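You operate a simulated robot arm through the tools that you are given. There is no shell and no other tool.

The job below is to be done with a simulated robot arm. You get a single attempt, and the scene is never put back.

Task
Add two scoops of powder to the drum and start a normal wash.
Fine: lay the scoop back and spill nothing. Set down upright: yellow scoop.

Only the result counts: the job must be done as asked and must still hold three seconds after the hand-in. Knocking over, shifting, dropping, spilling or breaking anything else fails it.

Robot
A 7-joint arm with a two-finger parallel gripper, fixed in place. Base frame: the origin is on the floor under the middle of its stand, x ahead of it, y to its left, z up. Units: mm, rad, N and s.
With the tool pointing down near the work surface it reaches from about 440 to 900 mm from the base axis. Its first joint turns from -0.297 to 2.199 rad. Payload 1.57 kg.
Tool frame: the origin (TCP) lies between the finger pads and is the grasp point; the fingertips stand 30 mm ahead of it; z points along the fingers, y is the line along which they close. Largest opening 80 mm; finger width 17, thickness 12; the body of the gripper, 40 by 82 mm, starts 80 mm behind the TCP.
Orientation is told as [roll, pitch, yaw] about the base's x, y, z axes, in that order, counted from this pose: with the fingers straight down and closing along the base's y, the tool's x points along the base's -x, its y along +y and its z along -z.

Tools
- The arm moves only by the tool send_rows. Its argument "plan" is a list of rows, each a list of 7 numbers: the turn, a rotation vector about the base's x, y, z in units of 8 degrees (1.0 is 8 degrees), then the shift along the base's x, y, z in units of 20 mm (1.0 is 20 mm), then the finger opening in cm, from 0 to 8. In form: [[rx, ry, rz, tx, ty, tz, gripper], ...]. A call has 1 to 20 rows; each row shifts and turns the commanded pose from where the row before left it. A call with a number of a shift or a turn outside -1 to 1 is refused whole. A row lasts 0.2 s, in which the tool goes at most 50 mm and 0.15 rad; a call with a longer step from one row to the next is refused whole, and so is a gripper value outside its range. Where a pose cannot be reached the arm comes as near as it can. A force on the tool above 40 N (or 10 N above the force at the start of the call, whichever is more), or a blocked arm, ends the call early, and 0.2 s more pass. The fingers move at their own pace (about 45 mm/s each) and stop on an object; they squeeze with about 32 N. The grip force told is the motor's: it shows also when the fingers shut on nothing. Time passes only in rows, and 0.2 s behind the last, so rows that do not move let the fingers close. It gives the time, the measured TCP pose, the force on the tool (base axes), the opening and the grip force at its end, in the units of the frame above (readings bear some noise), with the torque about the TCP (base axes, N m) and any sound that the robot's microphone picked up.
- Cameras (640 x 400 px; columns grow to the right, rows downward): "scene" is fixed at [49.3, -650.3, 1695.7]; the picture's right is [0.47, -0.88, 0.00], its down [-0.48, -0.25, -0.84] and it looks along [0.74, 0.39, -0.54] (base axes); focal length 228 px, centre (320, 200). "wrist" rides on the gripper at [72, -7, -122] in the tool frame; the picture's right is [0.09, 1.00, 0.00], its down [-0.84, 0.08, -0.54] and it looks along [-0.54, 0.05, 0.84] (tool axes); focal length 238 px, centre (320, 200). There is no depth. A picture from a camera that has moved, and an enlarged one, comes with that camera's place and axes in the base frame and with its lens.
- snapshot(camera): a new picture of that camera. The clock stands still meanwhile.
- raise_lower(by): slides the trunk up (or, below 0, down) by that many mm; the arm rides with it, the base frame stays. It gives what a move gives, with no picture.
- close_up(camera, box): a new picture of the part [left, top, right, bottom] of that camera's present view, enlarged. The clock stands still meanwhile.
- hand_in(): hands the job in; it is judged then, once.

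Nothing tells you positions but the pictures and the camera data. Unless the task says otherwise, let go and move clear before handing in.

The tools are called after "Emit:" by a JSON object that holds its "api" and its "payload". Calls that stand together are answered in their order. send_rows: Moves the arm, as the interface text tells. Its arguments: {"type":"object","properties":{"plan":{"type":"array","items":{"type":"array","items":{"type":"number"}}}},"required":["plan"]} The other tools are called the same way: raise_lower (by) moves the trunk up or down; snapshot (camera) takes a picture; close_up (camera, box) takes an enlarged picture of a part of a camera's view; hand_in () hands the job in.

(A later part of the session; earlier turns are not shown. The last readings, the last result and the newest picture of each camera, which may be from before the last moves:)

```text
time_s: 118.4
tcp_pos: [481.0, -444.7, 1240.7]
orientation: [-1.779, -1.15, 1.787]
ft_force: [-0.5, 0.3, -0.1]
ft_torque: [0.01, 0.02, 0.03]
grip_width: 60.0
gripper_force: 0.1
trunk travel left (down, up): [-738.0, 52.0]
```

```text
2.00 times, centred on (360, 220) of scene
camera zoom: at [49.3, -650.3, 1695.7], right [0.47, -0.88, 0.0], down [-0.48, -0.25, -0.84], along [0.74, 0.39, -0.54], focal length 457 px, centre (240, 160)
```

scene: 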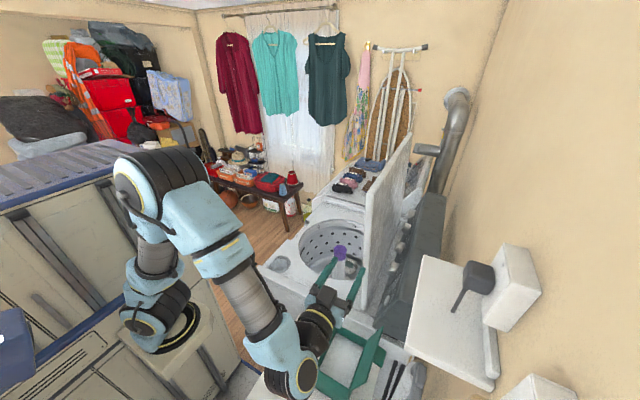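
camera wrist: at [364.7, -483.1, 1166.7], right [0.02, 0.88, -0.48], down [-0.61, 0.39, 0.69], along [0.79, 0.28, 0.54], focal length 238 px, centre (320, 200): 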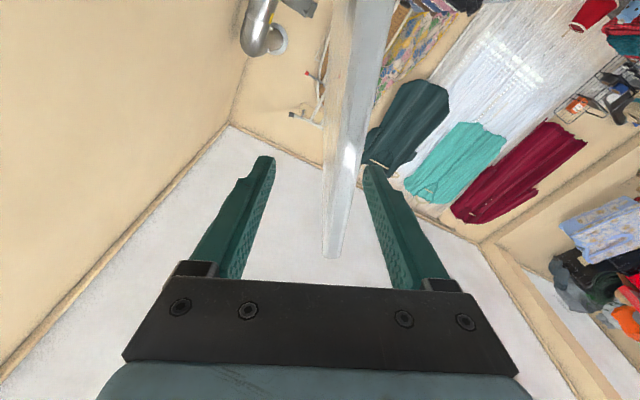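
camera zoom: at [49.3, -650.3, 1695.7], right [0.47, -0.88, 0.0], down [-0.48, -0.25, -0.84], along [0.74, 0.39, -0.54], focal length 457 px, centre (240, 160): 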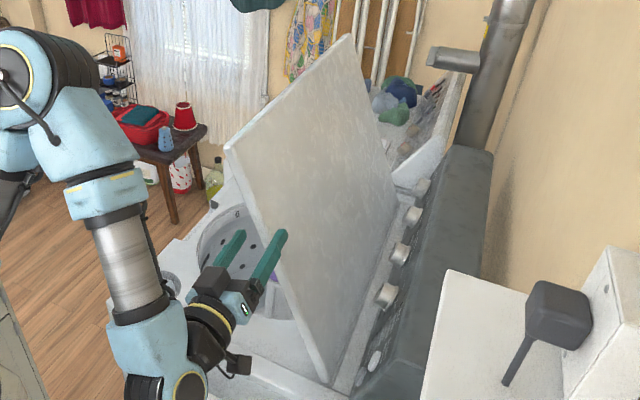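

The hand is clear and the lid stays put by friction. I'll turn the hand back to point down, close the fingers, and push the lid from its outer side.

Emit:
{"api": "send_rows", "payload": {"plan": [[0, 0, 0, -0.5, 0, 0.2, 6], [0.1886, 0.9623, -0.196, 0, 0, 0.3, 5], [0.1886, 0.9623, -0.196, 0, 0, 0.3, 4], [0.1886, 0.9623, -0.196, 0, 0, 0.3, 3], [0.1886, 0.9623, -0.196, 0, 0, 0.3, 2], [0.1886, 0.9623, -0.196, 0, 0, 0.3, 1], [0.1886, 0.9623, -0.196, 0, 0, 0.3, 0], [0.1886, 0.9623, -0.196, 0, 0, 0.3, 0], [0.1886, 0.9623, -0.196, 0, 0, 0.3, 0], [0.1886, 0.9623, -0.196, 0, 0, 0.2, 0], [0.1886, 0.9623, -0.196, 0, 0, 0.2, 0], [0.1886, 0.9623, -0.196, 0, 0, 0.2, 0], [0.1886, 0.9623, -0.196, 0, 0, 0, 0], [0.032, 0.1636, -0.033, 0, 0, 0, 0], [0, 0, 0, 0, 0, 0, 0]]}}

Emit:
{"api": "snapshot", "payload": {"camera": "wrist"}}

Emit:
{"api": "close_up", "payload": {"camera": "scene", "box": [240, 120, 480, 320]}}

```text
time_s: 121.6
tcp_pos: [470.7, -445.9, 1303.2]
orientation: [0.001, 0.001, -0.001]
ft_force: [-0.1, 0.3, -0.3]
ft_torque: [0.01, 0.0, -0.02]
grip_width: 0.0
gripper_force: 21.7
trunk travel left (down, up): [-738.0, 52.0]
```

```text
taken
camera wrist: at [398.4, -451.9, 1424.6], right [-0.09, 1.0, 0.0], down [0.84, 0.08, 0.54], along [0.54, 0.05, -0.84], focal length 238 px, centre (320, 200)
```

wrist: 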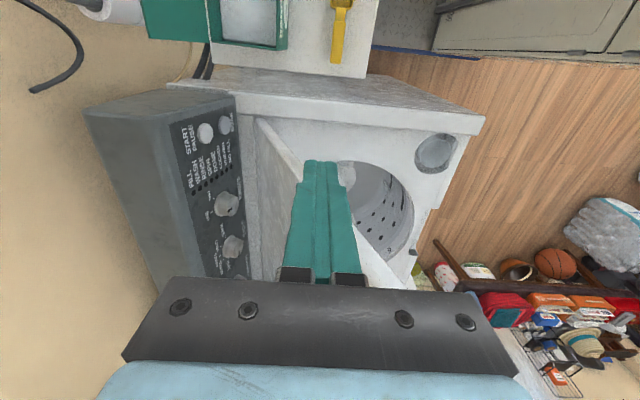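

```text
2.00 times, centred on (360, 220) of scene
camera zoom: at [49.3, -650.3, 1695.7], right [0.47, -0.88, 0.0], down [-0.48, -0.25, -0.84], along [0.74, 0.39, -0.54], focal length 457 px, centre (240, 160)
```

zoom: 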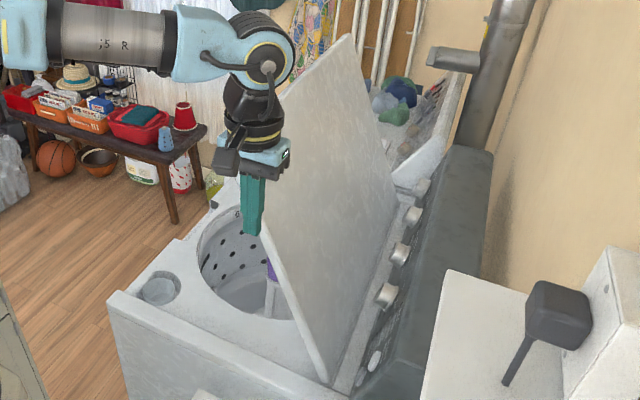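

The hand points down again and the lid is at about 24° from vertical. I'll position the closed fingers behind its outer face.

Emit:
{"api": "send_rows", "payload": {"plan": [[0, 0, 0, 0, -0.75, 0, 0], [0, 0, 0, 0, -0.75, 0, 0], [0, 0, 0, 0, -0.75, 0, 0], [0, 0, 0, 0.95, 0, 0, 0], [0, 0, 0, 0.95, 0, 0, 0], [0, 0, 0, 0.95, 0, 0, 0], [0, 0, 0, 0.95, 0, 0, 0], [0, 0, 0, 0.95, 0, 0, 0], [0, 0, 0, 0.95, 0, 0, 0], [0, 0, 0, 0.95, 0, 0, 0], [0, 0, 0, 0, 0, -0.9, 0], [0, 0, 0, 0, 0, -0.9, 0], [0, 0, 0, 0, 0, 0, 0]]}}

Emit:
{"api": "snapshot", "payload": {"camera": "wrist"}}

Emit:
{"api": "close_up", "payload": {"camera": "scene", "box": [240, 120, 480, 320]}}

```text
time_s: 124.4
tcp_pos: [604.7, -489.6, 1267.9]
orientation: [0.001, -0.001, 0.0]
ft_force: [0.1, 0.9, 0.6]
ft_torque: [0.0, 0.0, 0.0]
grip_width: 0.3
gripper_force: 21.4
trunk travel left (down, up): [-738.0, 52.0]
```

```text
taken
camera wrist: at [530.8, -496.3, 1389.1], right [-0.09, 1.0, 0.0], down [0.84, 0.08, 0.54], along [0.54, 0.05, -0.84], focal length 238 px, centre (320, 200)
```

wrist: 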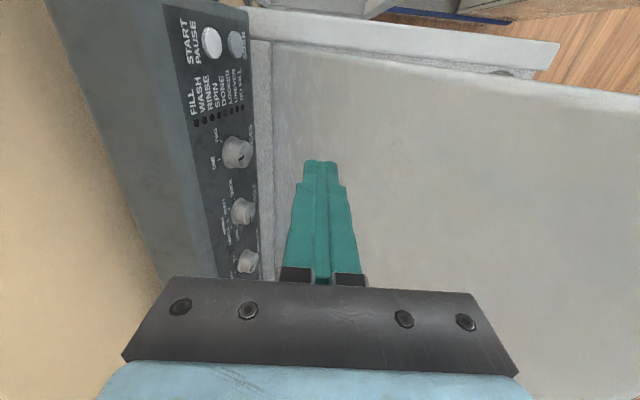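

```text
2.00 times, centred on (360, 220) of scene
camera zoom: at [49.3, -650.3, 1695.7], right [0.47, -0.88, 0.0], down [-0.48, -0.25, -0.84], along [0.74, 0.39, -0.54], focal length 457 px, centre (240, 160)
```

zoom: 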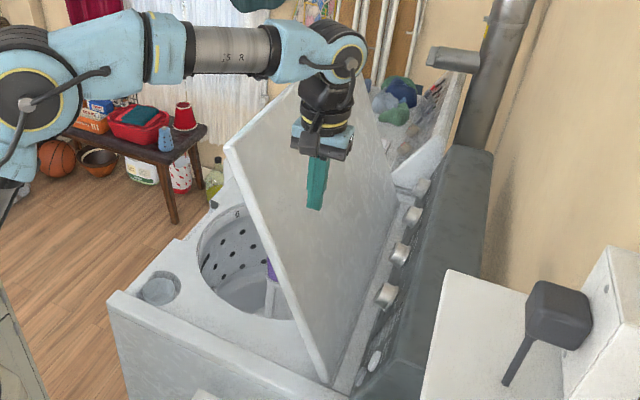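

The fingers are behind the outer face. Now I'll push forward and down along the arc.

Emit:
{"api": "send_rows", "payload": {"plan": [[0, 0, 0, 0, 0.9, 0, 0], [0, 0, 0, 0, 0.9, -0.1, 0], [0, 0, 0, 0, 0.8, -0.335, 0], [0, 0, 0, 0, 0.8, -0.335, 0], [0, 0, 0, 0, 0.755, -0.42, 0], [0, 0, 0, 0, 0.755, -0.42, 0], [0, 0, 0, 0, 0.71, -0.5, 0], [0, 0, 0, 0, 0.71, -0.5, 0], [0, 0, 0, 0, 0.65, -0.57, 0], [0, 0, 0, 0, 0.65, -0.57, 0], [0, 0, 0, 0, 0, 0, 0]]}}

Emit:
{"api": "snapshot", "payload": {"camera": "wrist"}}

Emit:
{"api": "close_up", "payload": {"camera": "scene", "box": [240, 120, 480, 320]}}

```text
time_s: 126.8
tcp_pos: [605.3, -338.1, 1191.8]
orientation: [0.002, 0.0, 0.0]
ft_force: [0.3, 0.2, 0.3]
ft_torque: [-0.01, 0.02, 0.0]
grip_width: 0.0
gripper_force: 21.7
trunk travel left (down, up): [-738.0, 52.0]
```

```text
taken
camera wrist: at [531.2, -344.0, 1313.9], right [-0.09, 1.0, 0.0], down [0.84, 0.08, 0.54], along [0.54, 0.05, -0.84], focal length 238 px, centre (320, 200)
```

wrist: 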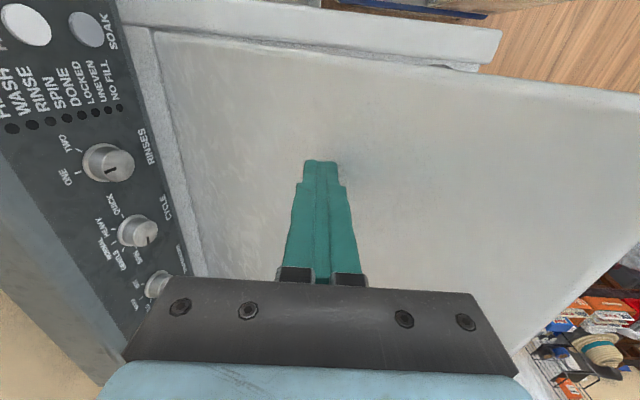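

```text
2.00 times, centred on (360, 220) of scene
camera zoom: at [49.3, -650.3, 1695.7], right [0.47, -0.88, 0.0], down [-0.48, -0.25, -0.84], along [0.74, 0.39, -0.54], focal length 457 px, centre (240, 160)
```

zoom: 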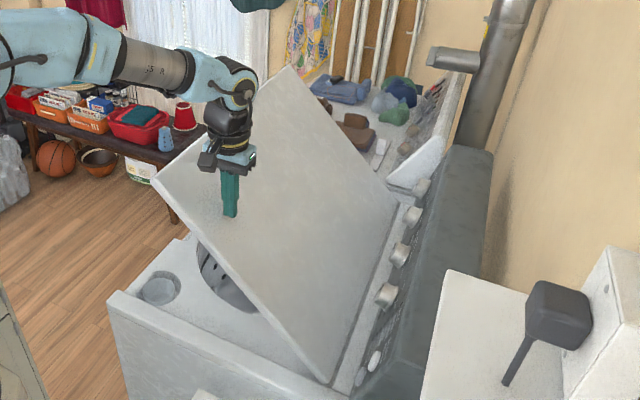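

The lid follows, and the panel now shows RINSES and CYCLE knobs. I'll keep lowering the lid.

Emit:
{"api": "send_rows", "payload": {"plan": [[0, 0, 0, 0, 0.59, -0.635, 0], [0, 0, 0, 0, 0.59, -0.635, 0], [0, 0, 0, 0, 0.52, -0.695, 0], [0, 0, 0, 0, 0.52, -0.695, 0], [0, 0, 0, 0, 0.44, -0.74, 0], [0, 0, 0, 0, 0.44, -0.74, 0], [0, 0, 0, 0, 0.36, -0.785, 0], [0, 0, 0, 0, 0.36, -0.785, 0], [0, 0, 0, 0, 0.28, -0.82, 0], [0, 0, 0, 0, 0.28, -0.82, 0], [0, 0, 0, 0, 0, 0, 0]]}}

Emit:
{"api": "snapshot", "payload": {"camera": "wrist"}}

Emit:
{"api": "close_up", "payload": {"camera": "scene", "box": [240, 120, 480, 320]}}

```text
time_s: 129.2
tcp_pos: [604.7, -250.3, 1045.5]
orientation: [0.004, 0.001, -0.001]
ft_force: [-0.4, 0.9, 0.1]
ft_torque: [-0.01, 0.0, -0.02]
grip_width: 0.0
gripper_force: 21.5
trunk travel left (down, up): [-738.0, 52.0]
```

```text
taken
camera wrist: at [531.4, -257.0, 1166.8], right [-0.09, 1.0, 0.0], down [0.84, 0.08, 0.54], along [0.54, 0.05, -0.84], focal length 238 px, centre (320, 200)
```

wrist: 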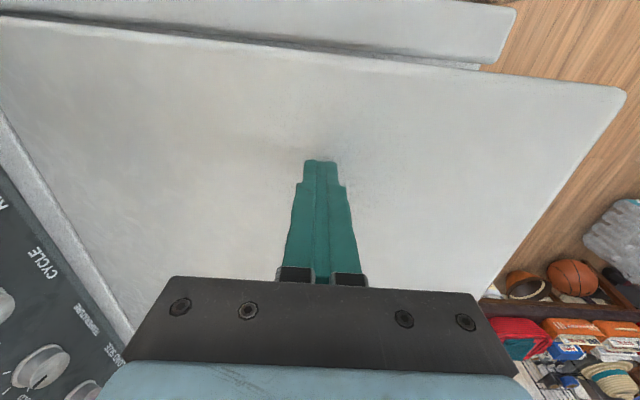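

```text
2.00 times, centred on (360, 220) of scene
camera zoom: at [49.3, -650.3, 1695.7], right [0.47, -0.88, 0.0], down [-0.48, -0.25, -0.84], along [0.74, 0.39, -0.54], focal length 457 px, centre (240, 160)
```

zoom: 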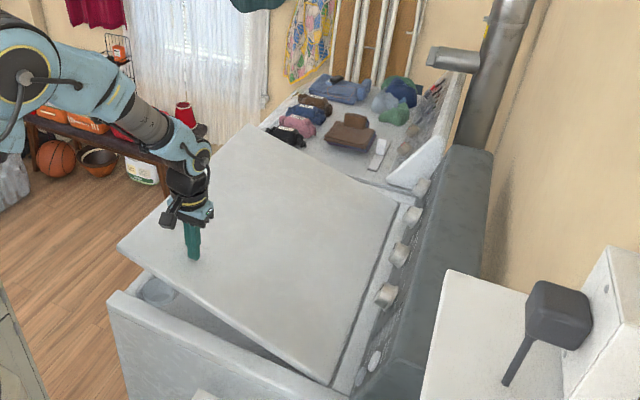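

Nearly closed. I'll press the rest of the way down and watch the force.

Emit:
{"api": "send_rows", "payload": {"plan": [[0, 0, 0, 0, 0.19, -0.84, 0], [0, 0, 0, 0, 0.19, -0.84, 0], [0, 0, 0, 0, 0.05, -0.8, 0], [0, 0, 0, 0, 0, 0, 0]]}}

Emit:
{"api": "send_rows", "payload": {"plan": [[0, 0, 0, 0, 0, -0.4, 0], [0, 0, 0, 0, 0, -0.4, 0], [0, 0, 0, 0, 0, 0, 0]]}}

Emit:
{"api": "close_up", "payload": {"camera": "scene", "box": [240, 160, 480, 330]}}

```text
time_s: 130.2
tcp_pos: [605.7, -240.3, 995.8]
orientation: [0.003, -0.001, 0.0]
ft_force: [-0.1, 0.2, 0.7]
ft_torque: [0.0, -0.05, -0.02]
grip_width: 0.2
gripper_force: 21.9
trunk travel left (down, up): [-738.0, 52.0]
```

```text
time_s: 131.0
tcp_pos: [605.6, -242.3, 980.1]
orientation: [0.002, -0.001, -0.001]
ft_force: [-0.5, 0.2, 0.1]
ft_torque: [-0.03, 0.0, 0.02]
grip_width: 0.0
gripper_force: 21.5
trunk travel left (down, up): [-738.0, 52.0]
```

```text
2.35 times, centred on (360, 245) of scene
camera zoom: at [49.3, -650.3, 1695.7], right [0.47, -0.88, 0.0], down [-0.48, -0.25, -0.84], along [0.74, 0.39, -0.54], focal length 537 px, centre (226, 94)
```

zoom: 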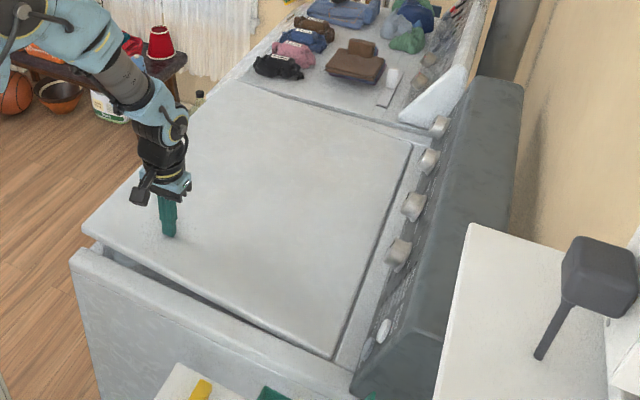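

Emit:
{"api": "send_rows", "payload": {"plan": [[0, 0, 0, 0, 0, -0.4, 0], [0, 0, 0, 0, 0, -0.4, 0], [0, 0, 0, 0, 0, 0, 0]]}}

Emit:
{"api": "send_rows", "payload": {"plan": [[0, 0, 0, 0, 0, -0.3, 0], [0, 0, 0, 0, 0, 0, 0]]}}

Emit:
{"api": "send_rows", "payload": {"plan": [[0, 0, 0, 0, 0, -0.3, 0], [0, 0, 0, 0, 0, 0, 0]]}}

Emit:
{"api": "close_up", "payload": {"camera": "scene", "box": [240, 160, 480, 330]}}

```text
time_s: 131.8
tcp_pos: [605.6, -242.4, 964.2]
orientation: [0.002, 0.003, 0.002]
ft_force: [-0.2, -1.5, 0.5]
ft_torque: [0.01, -0.01, 0.02]
grip_width: 0.1
gripper_force: 21.1
trunk travel left (down, up): [-738.0, 52.0]
```

```text
time_s: 132.4
tcp_pos: [605.2, -241.4, 957.9]
orientation: [0.001, 0.0, 0.001]
ft_force: [0.4, 0.1, -0.5]
ft_torque: [0.01, -0.02, 0.01]
grip_width: 0.1
gripper_force: 20.7
trunk travel left (down, up): [-738.0, 52.0]
```

```text
time_s: 133.0
tcp_pos: [605.4, -241.5, 951.5]
orientation: [0.002, -0.001, -0.001]
ft_force: [0.2, 0.4, -0.4]
ft_torque: [0.0, 0.03, 0.01]
grip_width: 0.4
gripper_force: 21.6
trunk travel left (down, up): [-738.0, 52.0]
```

```text
2.35 times, centred on (360, 245) of scene
camera zoom: at [49.3, -650.3, 1695.7], right [0.47, -0.88, 0.0], down [-0.48, -0.25, -0.84], along [0.74, 0.39, -0.54], focal length 537 px, centre (226, 94)
```

zoom: 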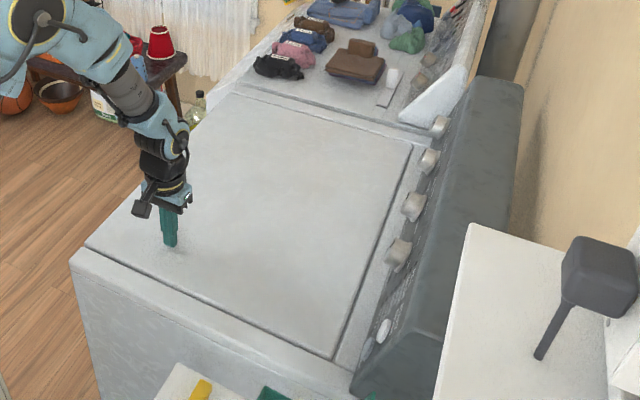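

Emit:
{"api": "send_rows", "payload": {"plan": [[0, 0, 0, 0, 0, -0.2, 0], [0, 0, 0, 0, 0, 0, 0]]}}

Emit:
{"api": "send_rows", "payload": {"plan": [[0, 0, 0, 0, 0, -0.2, 0], [0, 0, 0, 0, 0, 0, 0]]}}

Emit:
{"api": "send_rows", "payload": {"plan": [[0, 0, 0, 0, 0, -0.2, 0], [0, 0, 0, 0, 0, 0, 0]]}}

```text
time_s: 133.6
tcp_pos: [606.5, -240.9, 949.7]
orientation: [0.001, 0.0, -0.001]
ft_force: [-0.7, 0.3, -0.7]
ft_torque: [0.02, -0.04, 0.03]
grip_width: 0.0
gripper_force: 21.6
trunk travel left (down, up): [-738.0, 52.0]
```

```text
time_s: 134.2
tcp_pos: [605.1, -241.7, 946.0]
orientation: [-0.002, -0.002, 0.0]
ft_force: [-0.7, -0.1, 10.4]
ft_torque: [0.01, 0.09, -0.06]
grip_width: 0.0
gripper_force: 22.0
trunk travel left (down, up): [-738.0, 52.0]
```

```text
time_s: 134.6
tcp_pos: [606.2, -241.6, 945.2]
orientation: [-0.002, -0.005, 0.0]
ft_force: [-9.4, 2.5, 26.1]
ft_torque: [0.03, 0.5, -0.02]
grip_width: 0.0
gripper_force: 22.2
trunk travel left (down, up): [-738.0, 52.0]
stopped in row 2: the force on the tool passed its limit at 46 N (the readings are from after the stop); the commanded pose is now the measured one
```

The lid is seated (closed top at z≈916). Next I'll rise and look at the control panel.

Emit:
{"api": "send_rows", "payload": {"plan": [[0, 0, 0, 0, 0, 0.5, 0], [0, 0, 0, 0, 0, 1, 0], [0, 0, 0, 0, 0, 1, 0], [0, 0, 0, 0, 0, 1, 0], [0, 0, 0, 0, 0, 1, 0], [0, 0, 0, -0.3, -0.9, 1, 0], [0, 0, 0, -0.3, -0.9, 1, 0], [0, 0, 0, -0.3, -0.9, 1, 0], [0, 0, 0, -0.3, -0.9, 1, 0], [0, 0, 0, -0.3, -0.9, 0.9, 0], [0, 0, 0, -0.3, -0.9, 0.8, 0], [0, 0, 0, -0.3, -0.9, 0.8, 0], [0, 0, 0, -0.3, -0.9, 0.8, 0], [0, 0, 0, -0.3, -0.9, 0, 0], [0, 0, 0, -0.3, -0.9, 0, 0], [0, 0, 0, -0.3, -0.9, 0, 0], [0, 0, 0, 0, 0, 0, 0]]}}

Emit:
{"api": "snapshot", "payload": {"camera": "wrist"}}

Emit:
{"api": "snapshot", "payload": {"camera": "scene"}}

```text
time_s: 138.2
tcp_pos: [540.8, -440.9, 1177.8]
orientation: [0.001, -0.005, 0.0]
ft_force: [0.2, -0.8, 0.2]
ft_torque: [-0.03, 0.0, 0.02]
grip_width: 0.2
gripper_force: 21.7
trunk travel left (down, up): [-738.0, 52.0]
```

```text
taken
camera wrist: at [466.5, -447.4, 1299.4], right [-0.09, 1.0, 0.0], down [0.83, 0.08, 0.55], along [0.54, 0.05, -0.84], focal length 238 px, centre (320, 200)
```

wrist: 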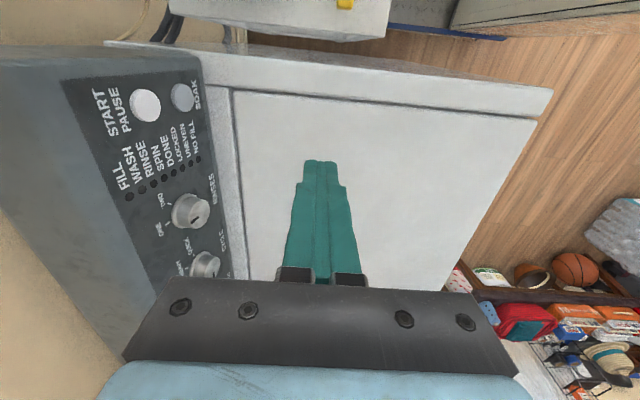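

```text
taken
```

scene: 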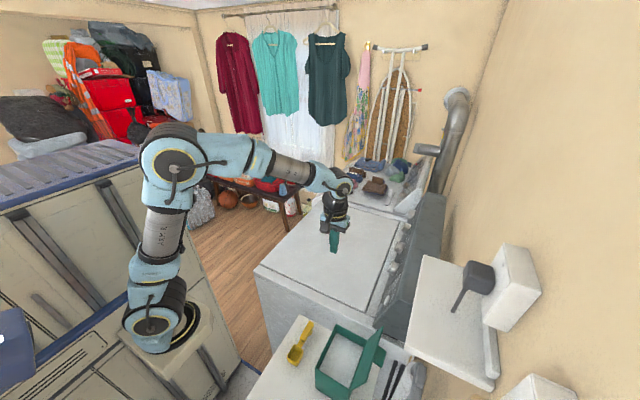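

Emit:
{"api": "send_rows", "payload": {"plan": [[0, 0, 0, 0.9, 0.3, 0.5, 0], [0, 0, 0, 0.9, 0.3, 0.5, 0], [0, 0, 0, 0.9, 0.3, 0.5, 0], [0, 0, 0, 0.9, 0.3, 0.5, 0], [0, 0, 0, 0.9, 0.2, 0.5, 0], [0, 0, 0, 0, 0, 0, 0]]}}

Emit:
{"api": "close_up", "payload": {"camera": "wrist", "box": [80, 20, 280, 290]}}

Emit:
{"api": "close_up", "payload": {"camera": "wrist", "box": [120, 90, 260, 180]}}

Emit:
{"api": "close_up", "payload": {"camera": "wrist", "box": [120, 180, 260, 280]}}

```text
time_s: 139.6
tcp_pos: [630.7, -410.7, 1228.6]
orientation: [-0.001, -0.004, 0.001]
ft_force: [0.4, -0.2, -0.2]
ft_torque: [0.0, -0.01, 0.01]
grip_width: 0.1
gripper_force: 21.2
trunk travel left (down, up): [-738.0, 52.0]
```

```text
1.48 times, centred on (180, 155) of wrist
camera zoom: at [555.5, -416.4, 1350.0], right [-0.09, 1.0, 0.0], down [0.83, 0.08, 0.55], along [0.54, 0.05, -0.84], focal length 353 px, centre (527, 267)
```

zoom: 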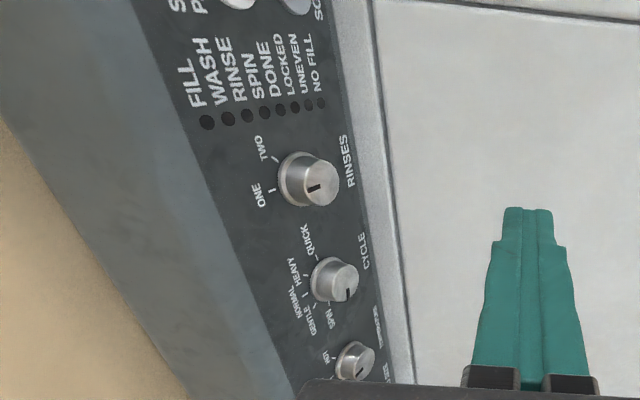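

```text
4.44 times, centred on (190, 135) of wrist
camera zoom: at [555.5, -416.4, 1350.0], right [-0.09, 1.0, 0.0], down [0.83, 0.08, 0.55], along [0.54, 0.05, -0.84], focal length 1059 px, centre (898, 489)
```

zoom: 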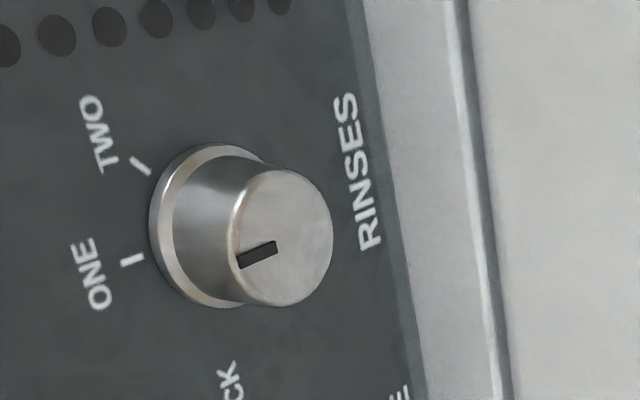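

```text
4.00 times, centred on (190, 230) of wrist
camera zoom: at [555.5, -416.4, 1350.0], right [-0.09, 1.0, 0.0], down [0.83, 0.08, 0.55], along [0.54, 0.05, -0.84], focal length 953 px, centre (840, 80)
```

zoom: 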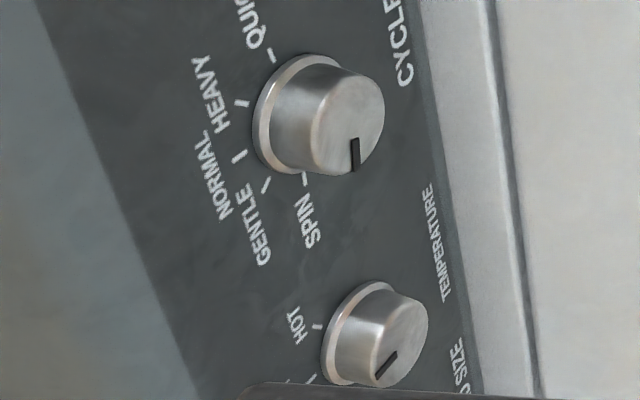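

The CYCLE knob points at SPIN, so it must be turned to NORMAL; RINSES is at ONE. I'll shift to see the remaining knobs and the CYCLE knob more squarely.

Emit:
{"api": "send_rows", "payload": {"plan": [[0, 0, 0, 0.9, 0.2, 0, 0], [0, 0, 0, 0.9, 0.2, 0, 0], [0, 0, 0, 0.9, 0.2, 0, 0], [0, 0, 0, 0.9, 0.2, 0, 0], [0, 0, 0, 0.9, 0.2, 0, 0], [0, 0, 0, 0, 0, 0, 0]]}}

Emit:
{"api": "snapshot", "payload": {"camera": "wrist"}}

Emit:
{"api": "close_up", "payload": {"camera": "wrist", "box": [60, 60, 260, 180]}}

Emit:
{"api": "close_up", "payload": {"camera": "wrist", "box": [100, 160, 260, 280]}}

```text
time_s: 141.0
tcp_pos: [719.4, -393.6, 1227.8]
orientation: [-0.002, -0.003, 0.001]
ft_force: [0.3, 0.5, 0.1]
ft_torque: [-0.02, 0.02, 0.01]
grip_width: 0.1
gripper_force: 20.8
trunk travel left (down, up): [-738.0, 52.0]
```

```text
taken
camera wrist: at [646.0, -398.4, 1349.8], right [-0.09, 1.0, 0.0], down [0.83, 0.08, 0.55], along [0.54, 0.05, -0.84], focal length 238 px, centre (320, 200)
```

wrist: 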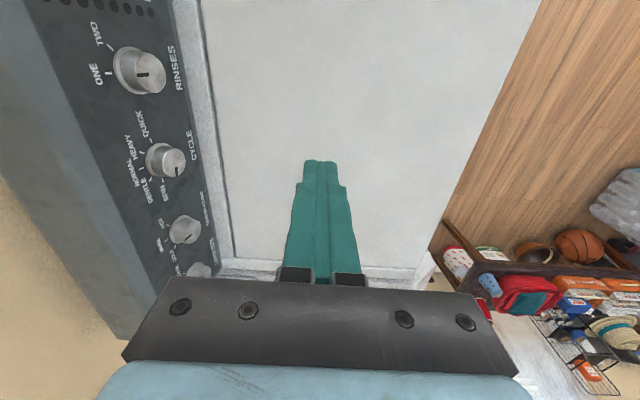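

```text
3.20 times, centred on (160, 120) of wrist
camera zoom: at [646.0, -398.4, 1349.8], right [-0.09, 1.0, 0.0], down [0.83, 0.08, 0.55], along [0.54, 0.05, -0.84], focal length 763 px, centre (832, 456)
```

zoom: 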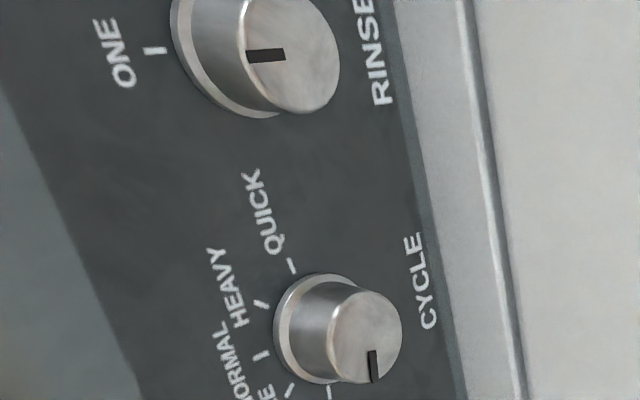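

```text
3.33 times, centred on (180, 220) of wrist
camera zoom: at [646.0, -398.4, 1349.8], right [-0.09, 1.0, 0.0], down [0.83, 0.08, 0.55], along [0.54, 0.05, -0.84], focal length 794 px, centre (787, 133)
```

zoom: 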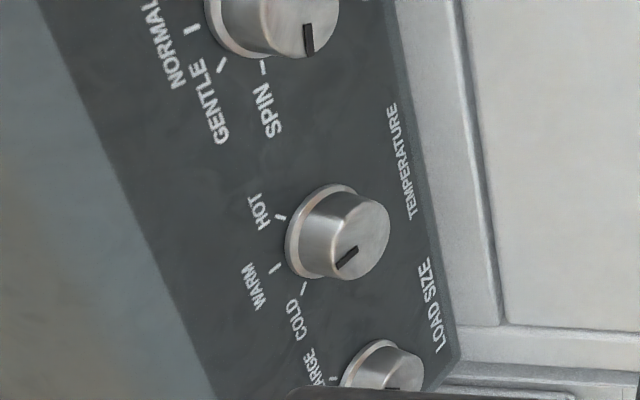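

Triangulation puts the CYCLE knob's base at about (819.5,-634,999.5) on a panel leaning about 15.5°, with 38° between positions, so SPIN to NORMAL is about 76° clockwise. I'll turn the hand to face the knob and move to a stand-off point.

Emit:
{"api": "send_rows", "payload": {"plan": [[-1, 0, 0, 0.28, -0.42, -0.58, 1], [-1, 0, 0, 0.28, -0.42, -0.58, 2], [-1, 0, 0, 0.28, -0.42, -0.58, 3], [-1, 0, 0, 0.28, -0.42, -0.58, 4], [-1, 0, 0, 0.28, -0.42, -0.58, 5], [-1, 0, 0, 0.28, -0.42, -0.58, 6], [-1, 0, 0, 0.28, -0.42, -0.58, 6.5], [-1, 0, 0, 0.28, -0.42, -0.58, 6.5], [-1, 0, 0, 0.28, -0.42, -0.58, 6.5], [-0.3125, 0, 0, 0.28, -0.42, -0.58, 6.5], [0, 0, 0, 0, 0, 0, 6.5]]}}

Emit:
{"api": "snapshot", "payload": {"camera": "scene"}}

Emit:
{"api": "snapshot", "payload": {"camera": "wrist"}}

```text
time_s: 143.4
tcp_pos: [775.6, -475.9, 1112.9]
orientation: [-1.3, -0.001, 0.004]
ft_force: [0.1, 0.3, -0.4]
ft_torque: [-0.01, 0.04, 0.04]
grip_width: 64.9
gripper_force: 0.0
trunk travel left (down, up): [-738.0, 52.0]
```

```text
taken
```

scene: 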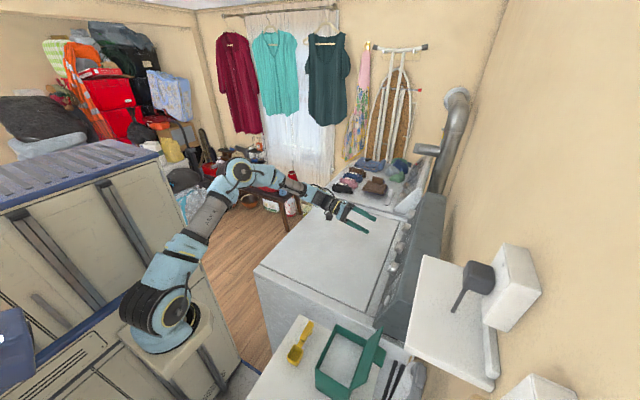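

```text
taken
camera wrist: at [701.9, -359.0, 1152.4], right [-0.09, 0.27, -0.96], down [0.83, 0.55, 0.07], along [0.54, -0.79, -0.27], focal length 238 px, centre (320, 200)
```

wrist: 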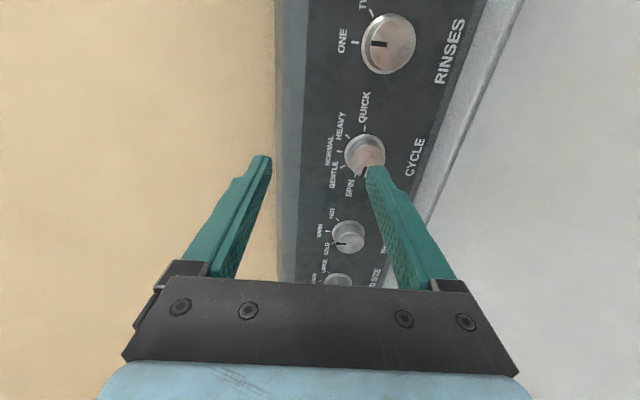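

Emit:
{"api": "close_up", "payload": {"camera": "wrist", "box": [290, 80, 450, 210]}}

Emit:
{"api": "close_up", "payload": {"camera": "wrist", "box": [280, 0, 480, 100]}}

```text
3.08 times, centred on (370, 145) of wrist
camera zoom: at [701.9, -359.0, 1152.4], right [-0.09, 0.27, -0.96], down [0.83, 0.55, 0.07], along [0.54, -0.79, -0.27], focal length 733 px, centre (166, 369)
```

zoom: 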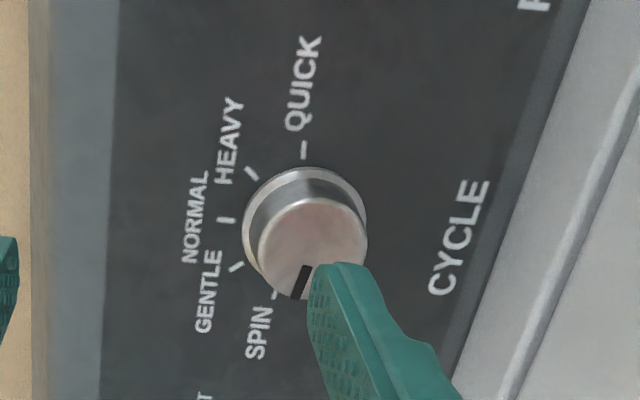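

```text
3.20 times, centred on (380, 50) of wrist
camera zoom: at [701.9, -359.0, 1152.4], right [-0.09, 0.27, -0.96], down [0.83, 0.55, 0.07], along [0.54, -0.79, -0.27], focal length 763 px, centre (128, 680)
```

zoom: 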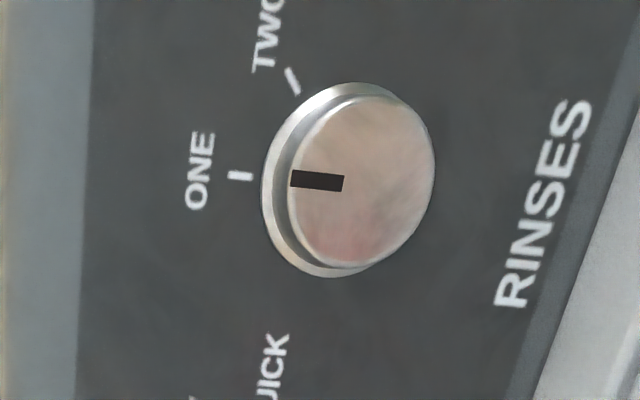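

The straight-on view confirms the knob base at (818.5,-634,1001), face diameter about 43 mm, pointer on SPIN. I'll roll and tilt the hand for the twist and move to the pre-grasp.

Emit:
{"api": "send_rows", "payload": {"plan": [[0, 0.9636, 0.267, 0.27, -0.464, -0.586, 6.5], [0, 0.9636, 0.267, 0.27, -0.464, -0.586, 6.5], [0, 0.9636, 0.267, 0.27, -0.464, -0.586, 6.5], [0, 0.9636, 0.267, 0.27, -0.464, -0.586, 6.5], [0, 0.7227, 0.2, 0.27, -0.464, -0.586, 6.5], [0.577, -0.197, 0.712, 0.27, -0.464, -0.586, 6.5], [0.577, -0.197, 0.712, 0.27, -0.464, -0.586, 6.5], [0, 0, 0, 0, 0, 0, 6.5]]}}

Emit:
{"api": "snapshot", "payload": {"camera": "wrist"}}

Emit:
{"api": "close_up", "payload": {"camera": "scene", "box": [300, 160, 460, 300]}}

```text
time_s: 145.2
tcp_pos: [814.1, -542.7, 1031.1]
orientation: [-1.072, 0.527, 0.497]
ft_force: [0.0, 0.0, -0.7]
ft_torque: [0.01, 0.01, 0.04]
grip_width: 65.0
gripper_force: 0.1
trunk travel left (down, up): [-738.0, 52.0]
```

```text
taken
camera wrist: at [736.9, -464.4, 1122.5], right [-0.68, 0.17, -0.71], down [0.48, 0.84, -0.25], along [0.55, -0.51, -0.66], focal length 238 px, centre (320, 200)
```

wrist: 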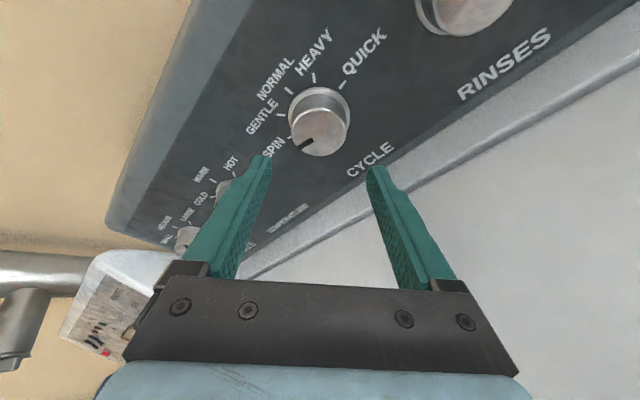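

```text
2.86 times, centred on (380, 230) of scene
camera zoom: at [49.3, -650.3, 1695.7], right [0.47, -0.88, 0.0], down [-0.48, -0.25, -0.84], along [0.74, 0.39, -0.54], focal length 652 px, centre (149, 114)
```

zoom: 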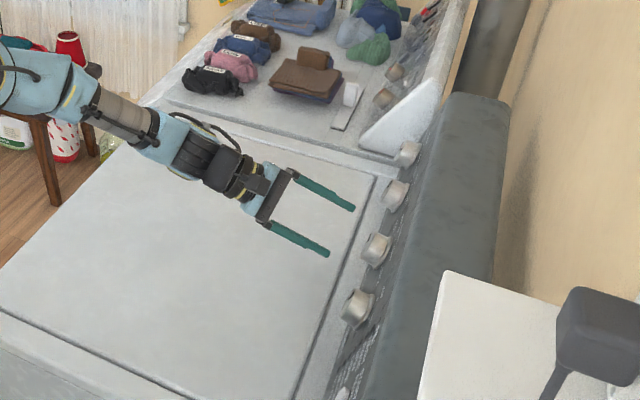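

The knob is centred between the fingers. I'll advance along its axis.

Emit:
{"api": "send_rows", "payload": {"plan": [[0, 0, 0, 0, -0.72, -0.2, 6.5], [0, 0, 0, 0, -0.72, -0.2, 6.5], [0, 0, 0, 0, -0.72, -0.2, 6.5], [0, 0, 0, 0, -0.5, -0.14, 6.5], [0, 0, 0, 0, 0, 0, 6.5]]}}

Emit:
{"api": "snapshot", "payload": {"camera": "wrist"}}

Emit:
{"api": "close_up", "payload": {"camera": "scene", "box": [360, 180, 440, 260]}}

```text
time_s: 146.4
tcp_pos: [814.1, -594.1, 1017.0]
orientation: [-1.072, 0.527, 0.496]
ft_force: [-0.1, 0.7, 0.3]
ft_torque: [0.02, 0.01, -0.02]
grip_width: 65.0
gripper_force: 0.1
trunk travel left (down, up): [-738.0, 52.0]
```

```text
taken
camera wrist: at [736.9, -517.1, 1107.9], right [-0.68, 0.17, -0.71], down [0.48, 0.84, -0.25], along [0.55, -0.51, -0.66], focal length 238 px, centre (320, 200)
```

wrist: 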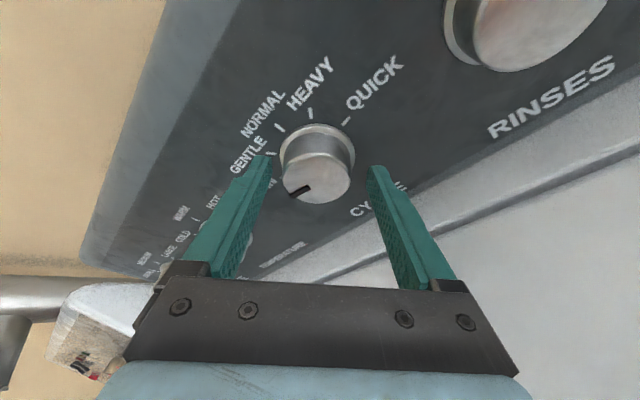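

```text
5.00 times, centred on (400, 220) of scene
camera zoom: at [49.3, -650.3, 1695.7], right [0.47, -0.88, 0.0], down [-0.48, -0.25, -0.84], along [0.74, 0.39, -0.54], focal length 1142 px, centre (-80, 100)
```

zoom: 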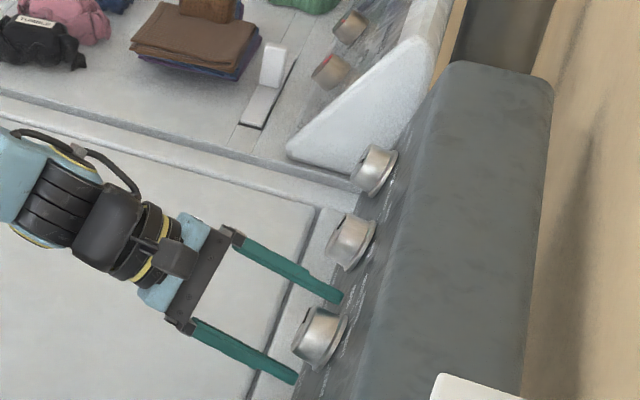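

Emit:
{"api": "send_rows", "payload": {"plan": [[0, 0, 0, -0.02, -0.22, -0.09, 6.5], [0, 0, 0, 0, 0, 0, 6.5]]}}

Emit:
{"api": "send_rows", "payload": {"plan": [[0, 0, 0, 0, 0, 0, 5.5], [0, 0, 0, 0, 0, 0, 4.5], [0, 0, 0, 0, 0, 0, 3.5], [0, 0, 0, 0, 0, 0, 3], [0, 0, 0, 0, 0, 0, 3]]}}

Emit:
{"api": "snapshot", "payload": {"camera": "wrist"}}

Emit:
{"api": "close_up", "payload": {"camera": "scene", "box": [360, 180, 440, 260]}}

```text
time_s: 147.0
tcp_pos: [814.7, -598.5, 1015.7]
orientation: [-1.073, 0.526, 0.495]
ft_force: [0.0, -0.4, 0.8]
ft_torque: [-0.03, -0.01, 0.02]
grip_width: 65.2
gripper_force: 0.0
trunk travel left (down, up): [-738.0, 52.0]
```

```text
time_s: 148.2
tcp_pos: [813.8, -599.6, 1017.8]
orientation: [-1.075, 0.525, 0.497]
ft_force: [13.9, -11.1, 16.1]
ft_torque: [-0.48, -0.28, 0.48]
grip_width: 46.7
gripper_force: 39.1
trunk travel left (down, up): [-738.0, 52.0]
```

```text
taken
camera wrist: at [737.4, -521.6, 1108.4], right [-0.68, 0.17, -0.71], down [0.48, 0.84, -0.26], along [0.56, -0.51, -0.65], focal length 238 px, centre (320, 200)
```

wrist: 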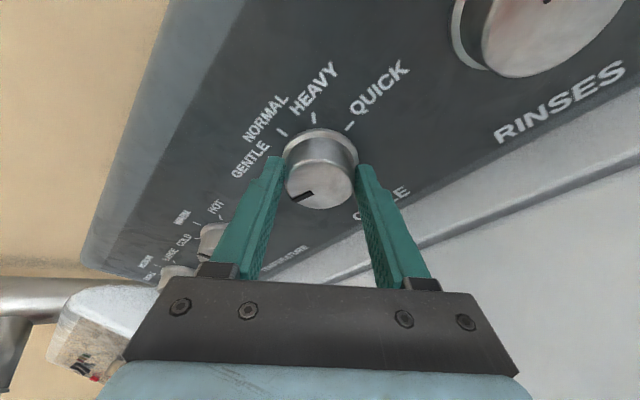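

```text
5.00 times, centred on (400, 220) of scene
camera zoom: at [49.3, -650.3, 1695.7], right [0.47, -0.88, 0.0], down [-0.48, -0.25, -0.84], along [0.74, 0.39, -0.54], focal length 1142 px, centre (-80, 100)
```

zoom: 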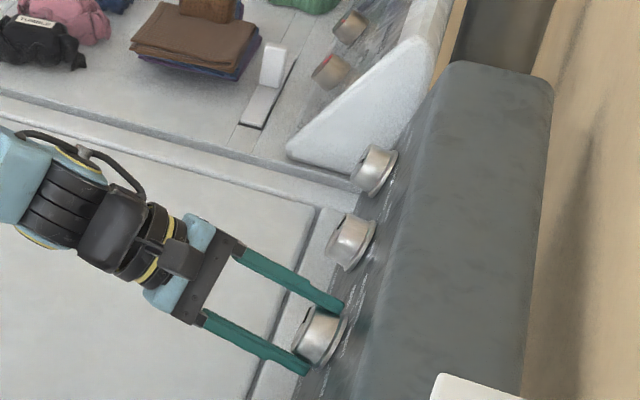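

The knob is gripped (46.7 mm) but the hand is slightly off-centre. I'll ease it to reduce the side force.

Emit:
{"api": "send_rows", "payload": {"plan": [[0, 0, 0, 0.06, -0.02, 0.076, 3], [0, 0, 0, 0, 0, 0, 3]]}}

```text
time_s: 148.8
tcp_pos: [816.2, -598.8, 1018.6]
orientation: [-1.073, 0.526, 0.496]
ft_force: [10.8, -6.5, 17.8]
ft_torque: [-0.45, -0.25, 0.33]
grip_width: 46.7
gripper_force: 45.1
trunk travel left (down, up): [-738.0, 52.0]
```

Emit:
{"api": "send_rows", "payload": {"plan": [[0, 0, 0, 0.09, -0.03, 0.11, 3], [0, 0, 0, 0, 0, 0, 3]]}}

```text
time_s: 149.4
tcp_pos: [815.5, -599.1, 1016.9]
orientation: [-1.069, 0.528, 0.496]
ft_force: [-2.9, 2.1, 9.7]
ft_torque: [-0.28, -0.07, 0.19]
grip_width: 46.6
gripper_force: 45.0
trunk travel left (down, up): [-738.0, 52.0]
```

Side force is down. I'll twist clockwise about the knob axis by 40° first and check.

Emit:
{"api": "send_rows", "payload": {"plan": [[0, -0.9636, -0.267, -0.0255, 0.01, -0.036, 3], [0, -0.9636, -0.267, -0.02, 0.011, -0.0395, 3], [0, -0.9636, -0.267, -0.014, 0.0115, -0.0414, 3], [0, -0.9636, -0.267, -0.0075, 0.012, -0.0429, 3], [0, -0.9636, -0.267, -0.002, 0.012, -0.0438, 3], [0, 0, 0, 0, 0, 0, 3]]}}

Emit:
{"api": "snapshot", "payload": {"camera": "wrist"}}

Emit:
{"api": "close_up", "payload": {"camera": "scene", "box": [360, 180, 440, 260]}}

```text
time_s: 150.8
tcp_pos: [815.0, -598.3, 1013.9]
orientation: [-1.315, -0.104, 0.249]
ft_force: [-17.4, 12.8, -9.4]
ft_torque: [0.49, 0.15, -0.16]
grip_width: 46.4
gripper_force: 44.9
trunk travel left (down, up): [-738.0, 52.0]
```

```text
taken
camera wrist: at [712.6, -503.5, 1042.6], right [-0.05, 0.25, -0.97], down [0.67, 0.73, 0.15], along [0.74, -0.64, -0.2], focal length 238 px, centre (320, 200)
```

wrist: 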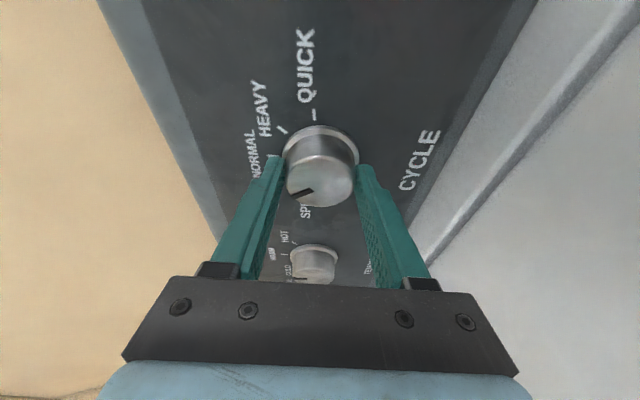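

```text
5.00 times, centred on (400, 220) of scene
camera zoom: at [49.3, -650.3, 1695.7], right [0.47, -0.88, 0.0], down [-0.48, -0.25, -0.84], along [0.74, 0.39, -0.54], focal length 1142 px, centre (-80, 100)
```

zoom: 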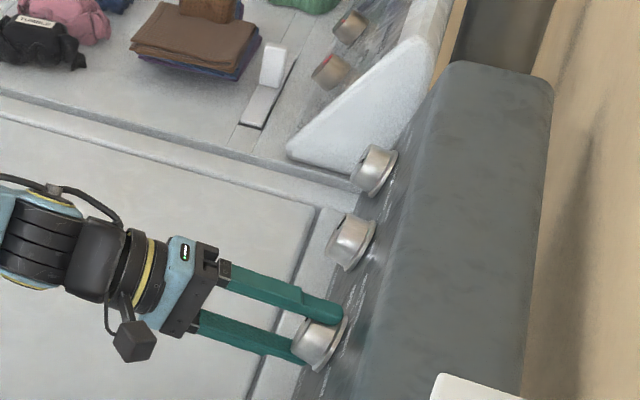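

The pointer turns with the hand. I'll continue for the second step, easing the side load.

Emit:
{"api": "send_rows", "payload": {"plan": [[0, 0, 0, -0.06, 0.045, -0.03, 3], [0, -0.9636, -0.267, 0.005, 0.012, -0.0434, 3], [0, -0.9636, -0.267, 0.011, 0.0116, -0.042, 3], [0, -0.9636, -0.267, 0.017, 0.0113, -0.041, 3], [0, 0, 0, 0, 0, 0, 3]]}}

Emit:
{"api": "send_rows", "payload": {"plan": [[0, -0.9636, -0.267, 0.0225, 0.0104, -0.0376, 3], [0, -0.6745, -0.187, 0.018, 0.007, -0.024, 3], [0, 0, 0, 0, 0, 0, 3]]}}

Emit:
{"api": "snapshot", "payload": {"camera": "wrist"}}

```text
time_s: 152.0
tcp_pos: [815.3, -596.8, 1011.3]
orientation: [-1.404, -0.498, 0.162]
ft_force: [8.6, -8.1, -1.6]
ft_torque: [-0.32, -0.16, 0.54]
grip_width: 46.3
gripper_force: 44.9
trunk travel left (down, up): [-738.0, 52.0]
```

```text
time_s: 152.8
tcp_pos: [817.6, -598.1, 1010.1]
orientation: [-1.442, -0.725, 0.12]
ft_force: [14.7, -13.1, 5.9]
ft_torque: [-0.43, -0.1, 0.44]
grip_width: 46.3
gripper_force: 45.0
trunk travel left (down, up): [-738.0, 52.0]
```

```text
taken
camera wrist: at [733.0, -485.6, 979.3], right [0.57, 0.2, -0.8], down [0.56, 0.62, 0.55], along [0.6, -0.76, 0.24], focal length 238 px, centre (320, 200)
```

wrist: 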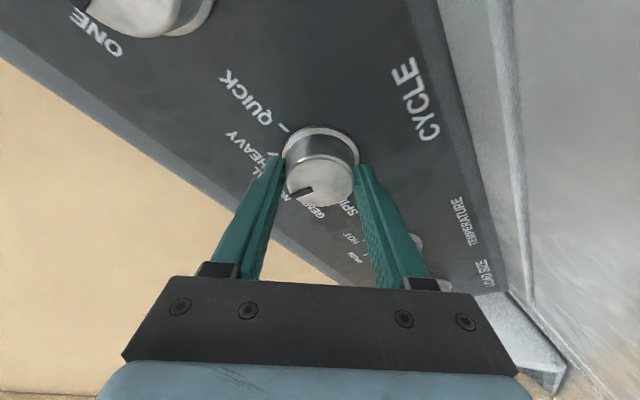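

The knob has turned about 78°. I'll release it and back away to read the pointer.

Emit:
{"api": "send_rows", "payload": {"plan": [[0, 0, 0, 0, 0, 0, 5], [0, 0, 0, 0, 0, 0, 6.5], [0, 0, 0, 0, 0, 0, 6.5], [0, 0, 0, 0, 0.72, 0.2, 6.5], [0, 0, 0, 0, 0.72, 0.2, 6.5], [0, 0, 0, 0, 0.8, 0.3, 6.5], [0, 0, 0, 0, 0.8, 0.3, 6.5], [0, 0, 0, 0, 0, 0, 6.5]]}}

Emit:
{"api": "snapshot", "payload": {"camera": "wrist"}}

Emit:
{"api": "close_up", "payload": {"camera": "wrist", "box": [220, 20, 420, 220]}}

```text
time_s: 154.6
tcp_pos: [816.5, -534.1, 1029.2]
orientation: [-1.441, -0.727, 0.12]
ft_force: [0.9, 0.5, 0.2]
ft_torque: [0.03, 0.0, 0.04]
grip_width: 64.8
gripper_force: 0.1
trunk travel left (down, up): [-738.0, 52.0]
```

```text
taken
camera wrist: at [732.3, -423.4, 998.3], right [0.57, 0.2, -0.8], down [0.56, 0.62, 0.55], along [0.6, -0.76, 0.24], focal length 238 px, centre (320, 200)
```

wrist: 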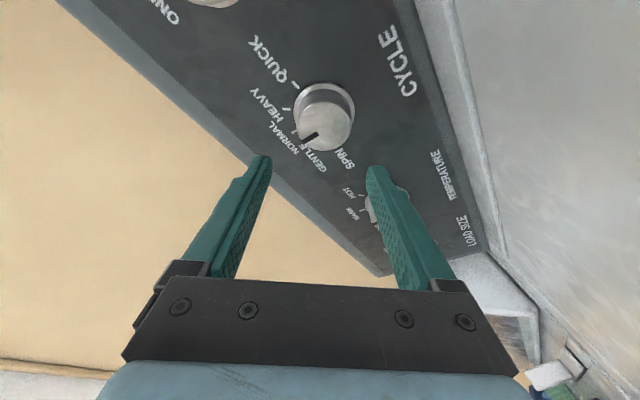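

```text
2.00 times, centred on (320, 120) of wrist
camera zoom: at [732.3, -423.4, 998.3], right [0.57, 0.2, -0.8], down [0.56, 0.62, 0.55], along [0.6, -0.76, 0.24], focal length 477 px, centre (320, 360)
```

zoom: 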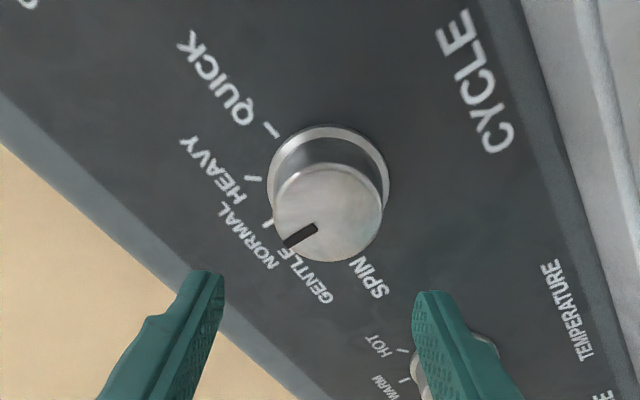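

The pointer is close to NORMAL. I'll return to the straight-on orientation to verify it and to see the START button.

Emit:
{"api": "send_rows", "payload": {"plan": [[0.1228, 0.9887, -0.0853, -0.34, 0.485, 0.7, 6.5], [0.1228, 0.9887, -0.0853, -0.34, 0.485, 0.7, 6], [0.1228, 0.9887, -0.0853, -0.34, 0.485, 0.7, 5], [0.1228, 0.9887, -0.0853, -0.34, 0.485, 0.7, 4], [0.1228, 0.9887, -0.0853, -0.34, 0.485, 0.7, 2], [0.0376, 0.3025, -0.026, -0.34, 0.485, 0.7, 0], [0, 0, 0, 0, 0, 0, 0], [0, 0, 0, 0, 0, 0, 0]]}}

Emit:
{"api": "snapshot", "payload": {"camera": "wrist"}}

Emit:
{"api": "close_up", "payload": {"camera": "wrist", "box": [290, 80, 450, 210]}}

```text
time_s: 156.4
tcp_pos: [775.0, -479.3, 1114.5]
orientation: [-1.303, 0.003, -0.002]
ft_force: [0.3, -0.5, -0.2]
ft_torque: [0.01, -0.01, 0.0]
grip_width: 0.0
gripper_force: 21.5
trunk travel left (down, up): [-738.0, 52.0]
```

```text
taken
camera wrist: at [703.2, -362.4, 1152.8], right [-0.09, 0.27, -0.96], down [0.84, 0.54, 0.07], along [0.54, -0.8, -0.27], focal length 238 px, centre (320, 200)
```

wrist: 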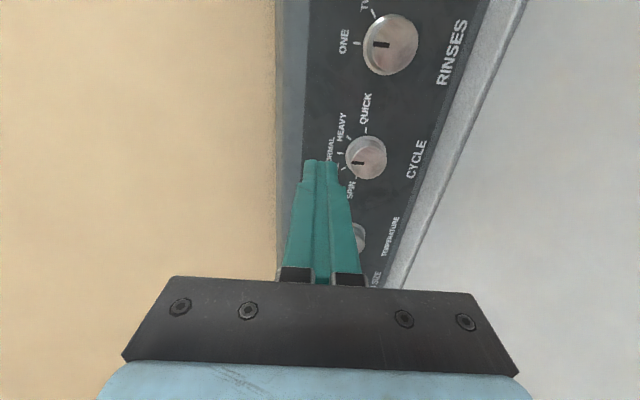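

```text
3.08 times, centred on (370, 145) of wrist
camera zoom: at [703.2, -362.4, 1152.8], right [-0.09, 0.27, -0.96], down [0.84, 0.54, 0.07], along [0.54, -0.8, -0.27], focal length 733 px, centre (166, 369)
```

zoom: 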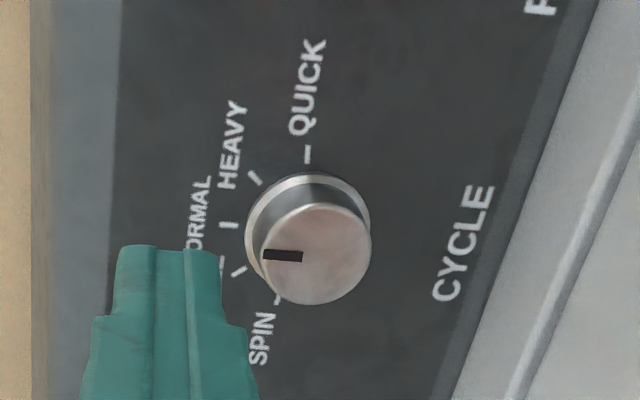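

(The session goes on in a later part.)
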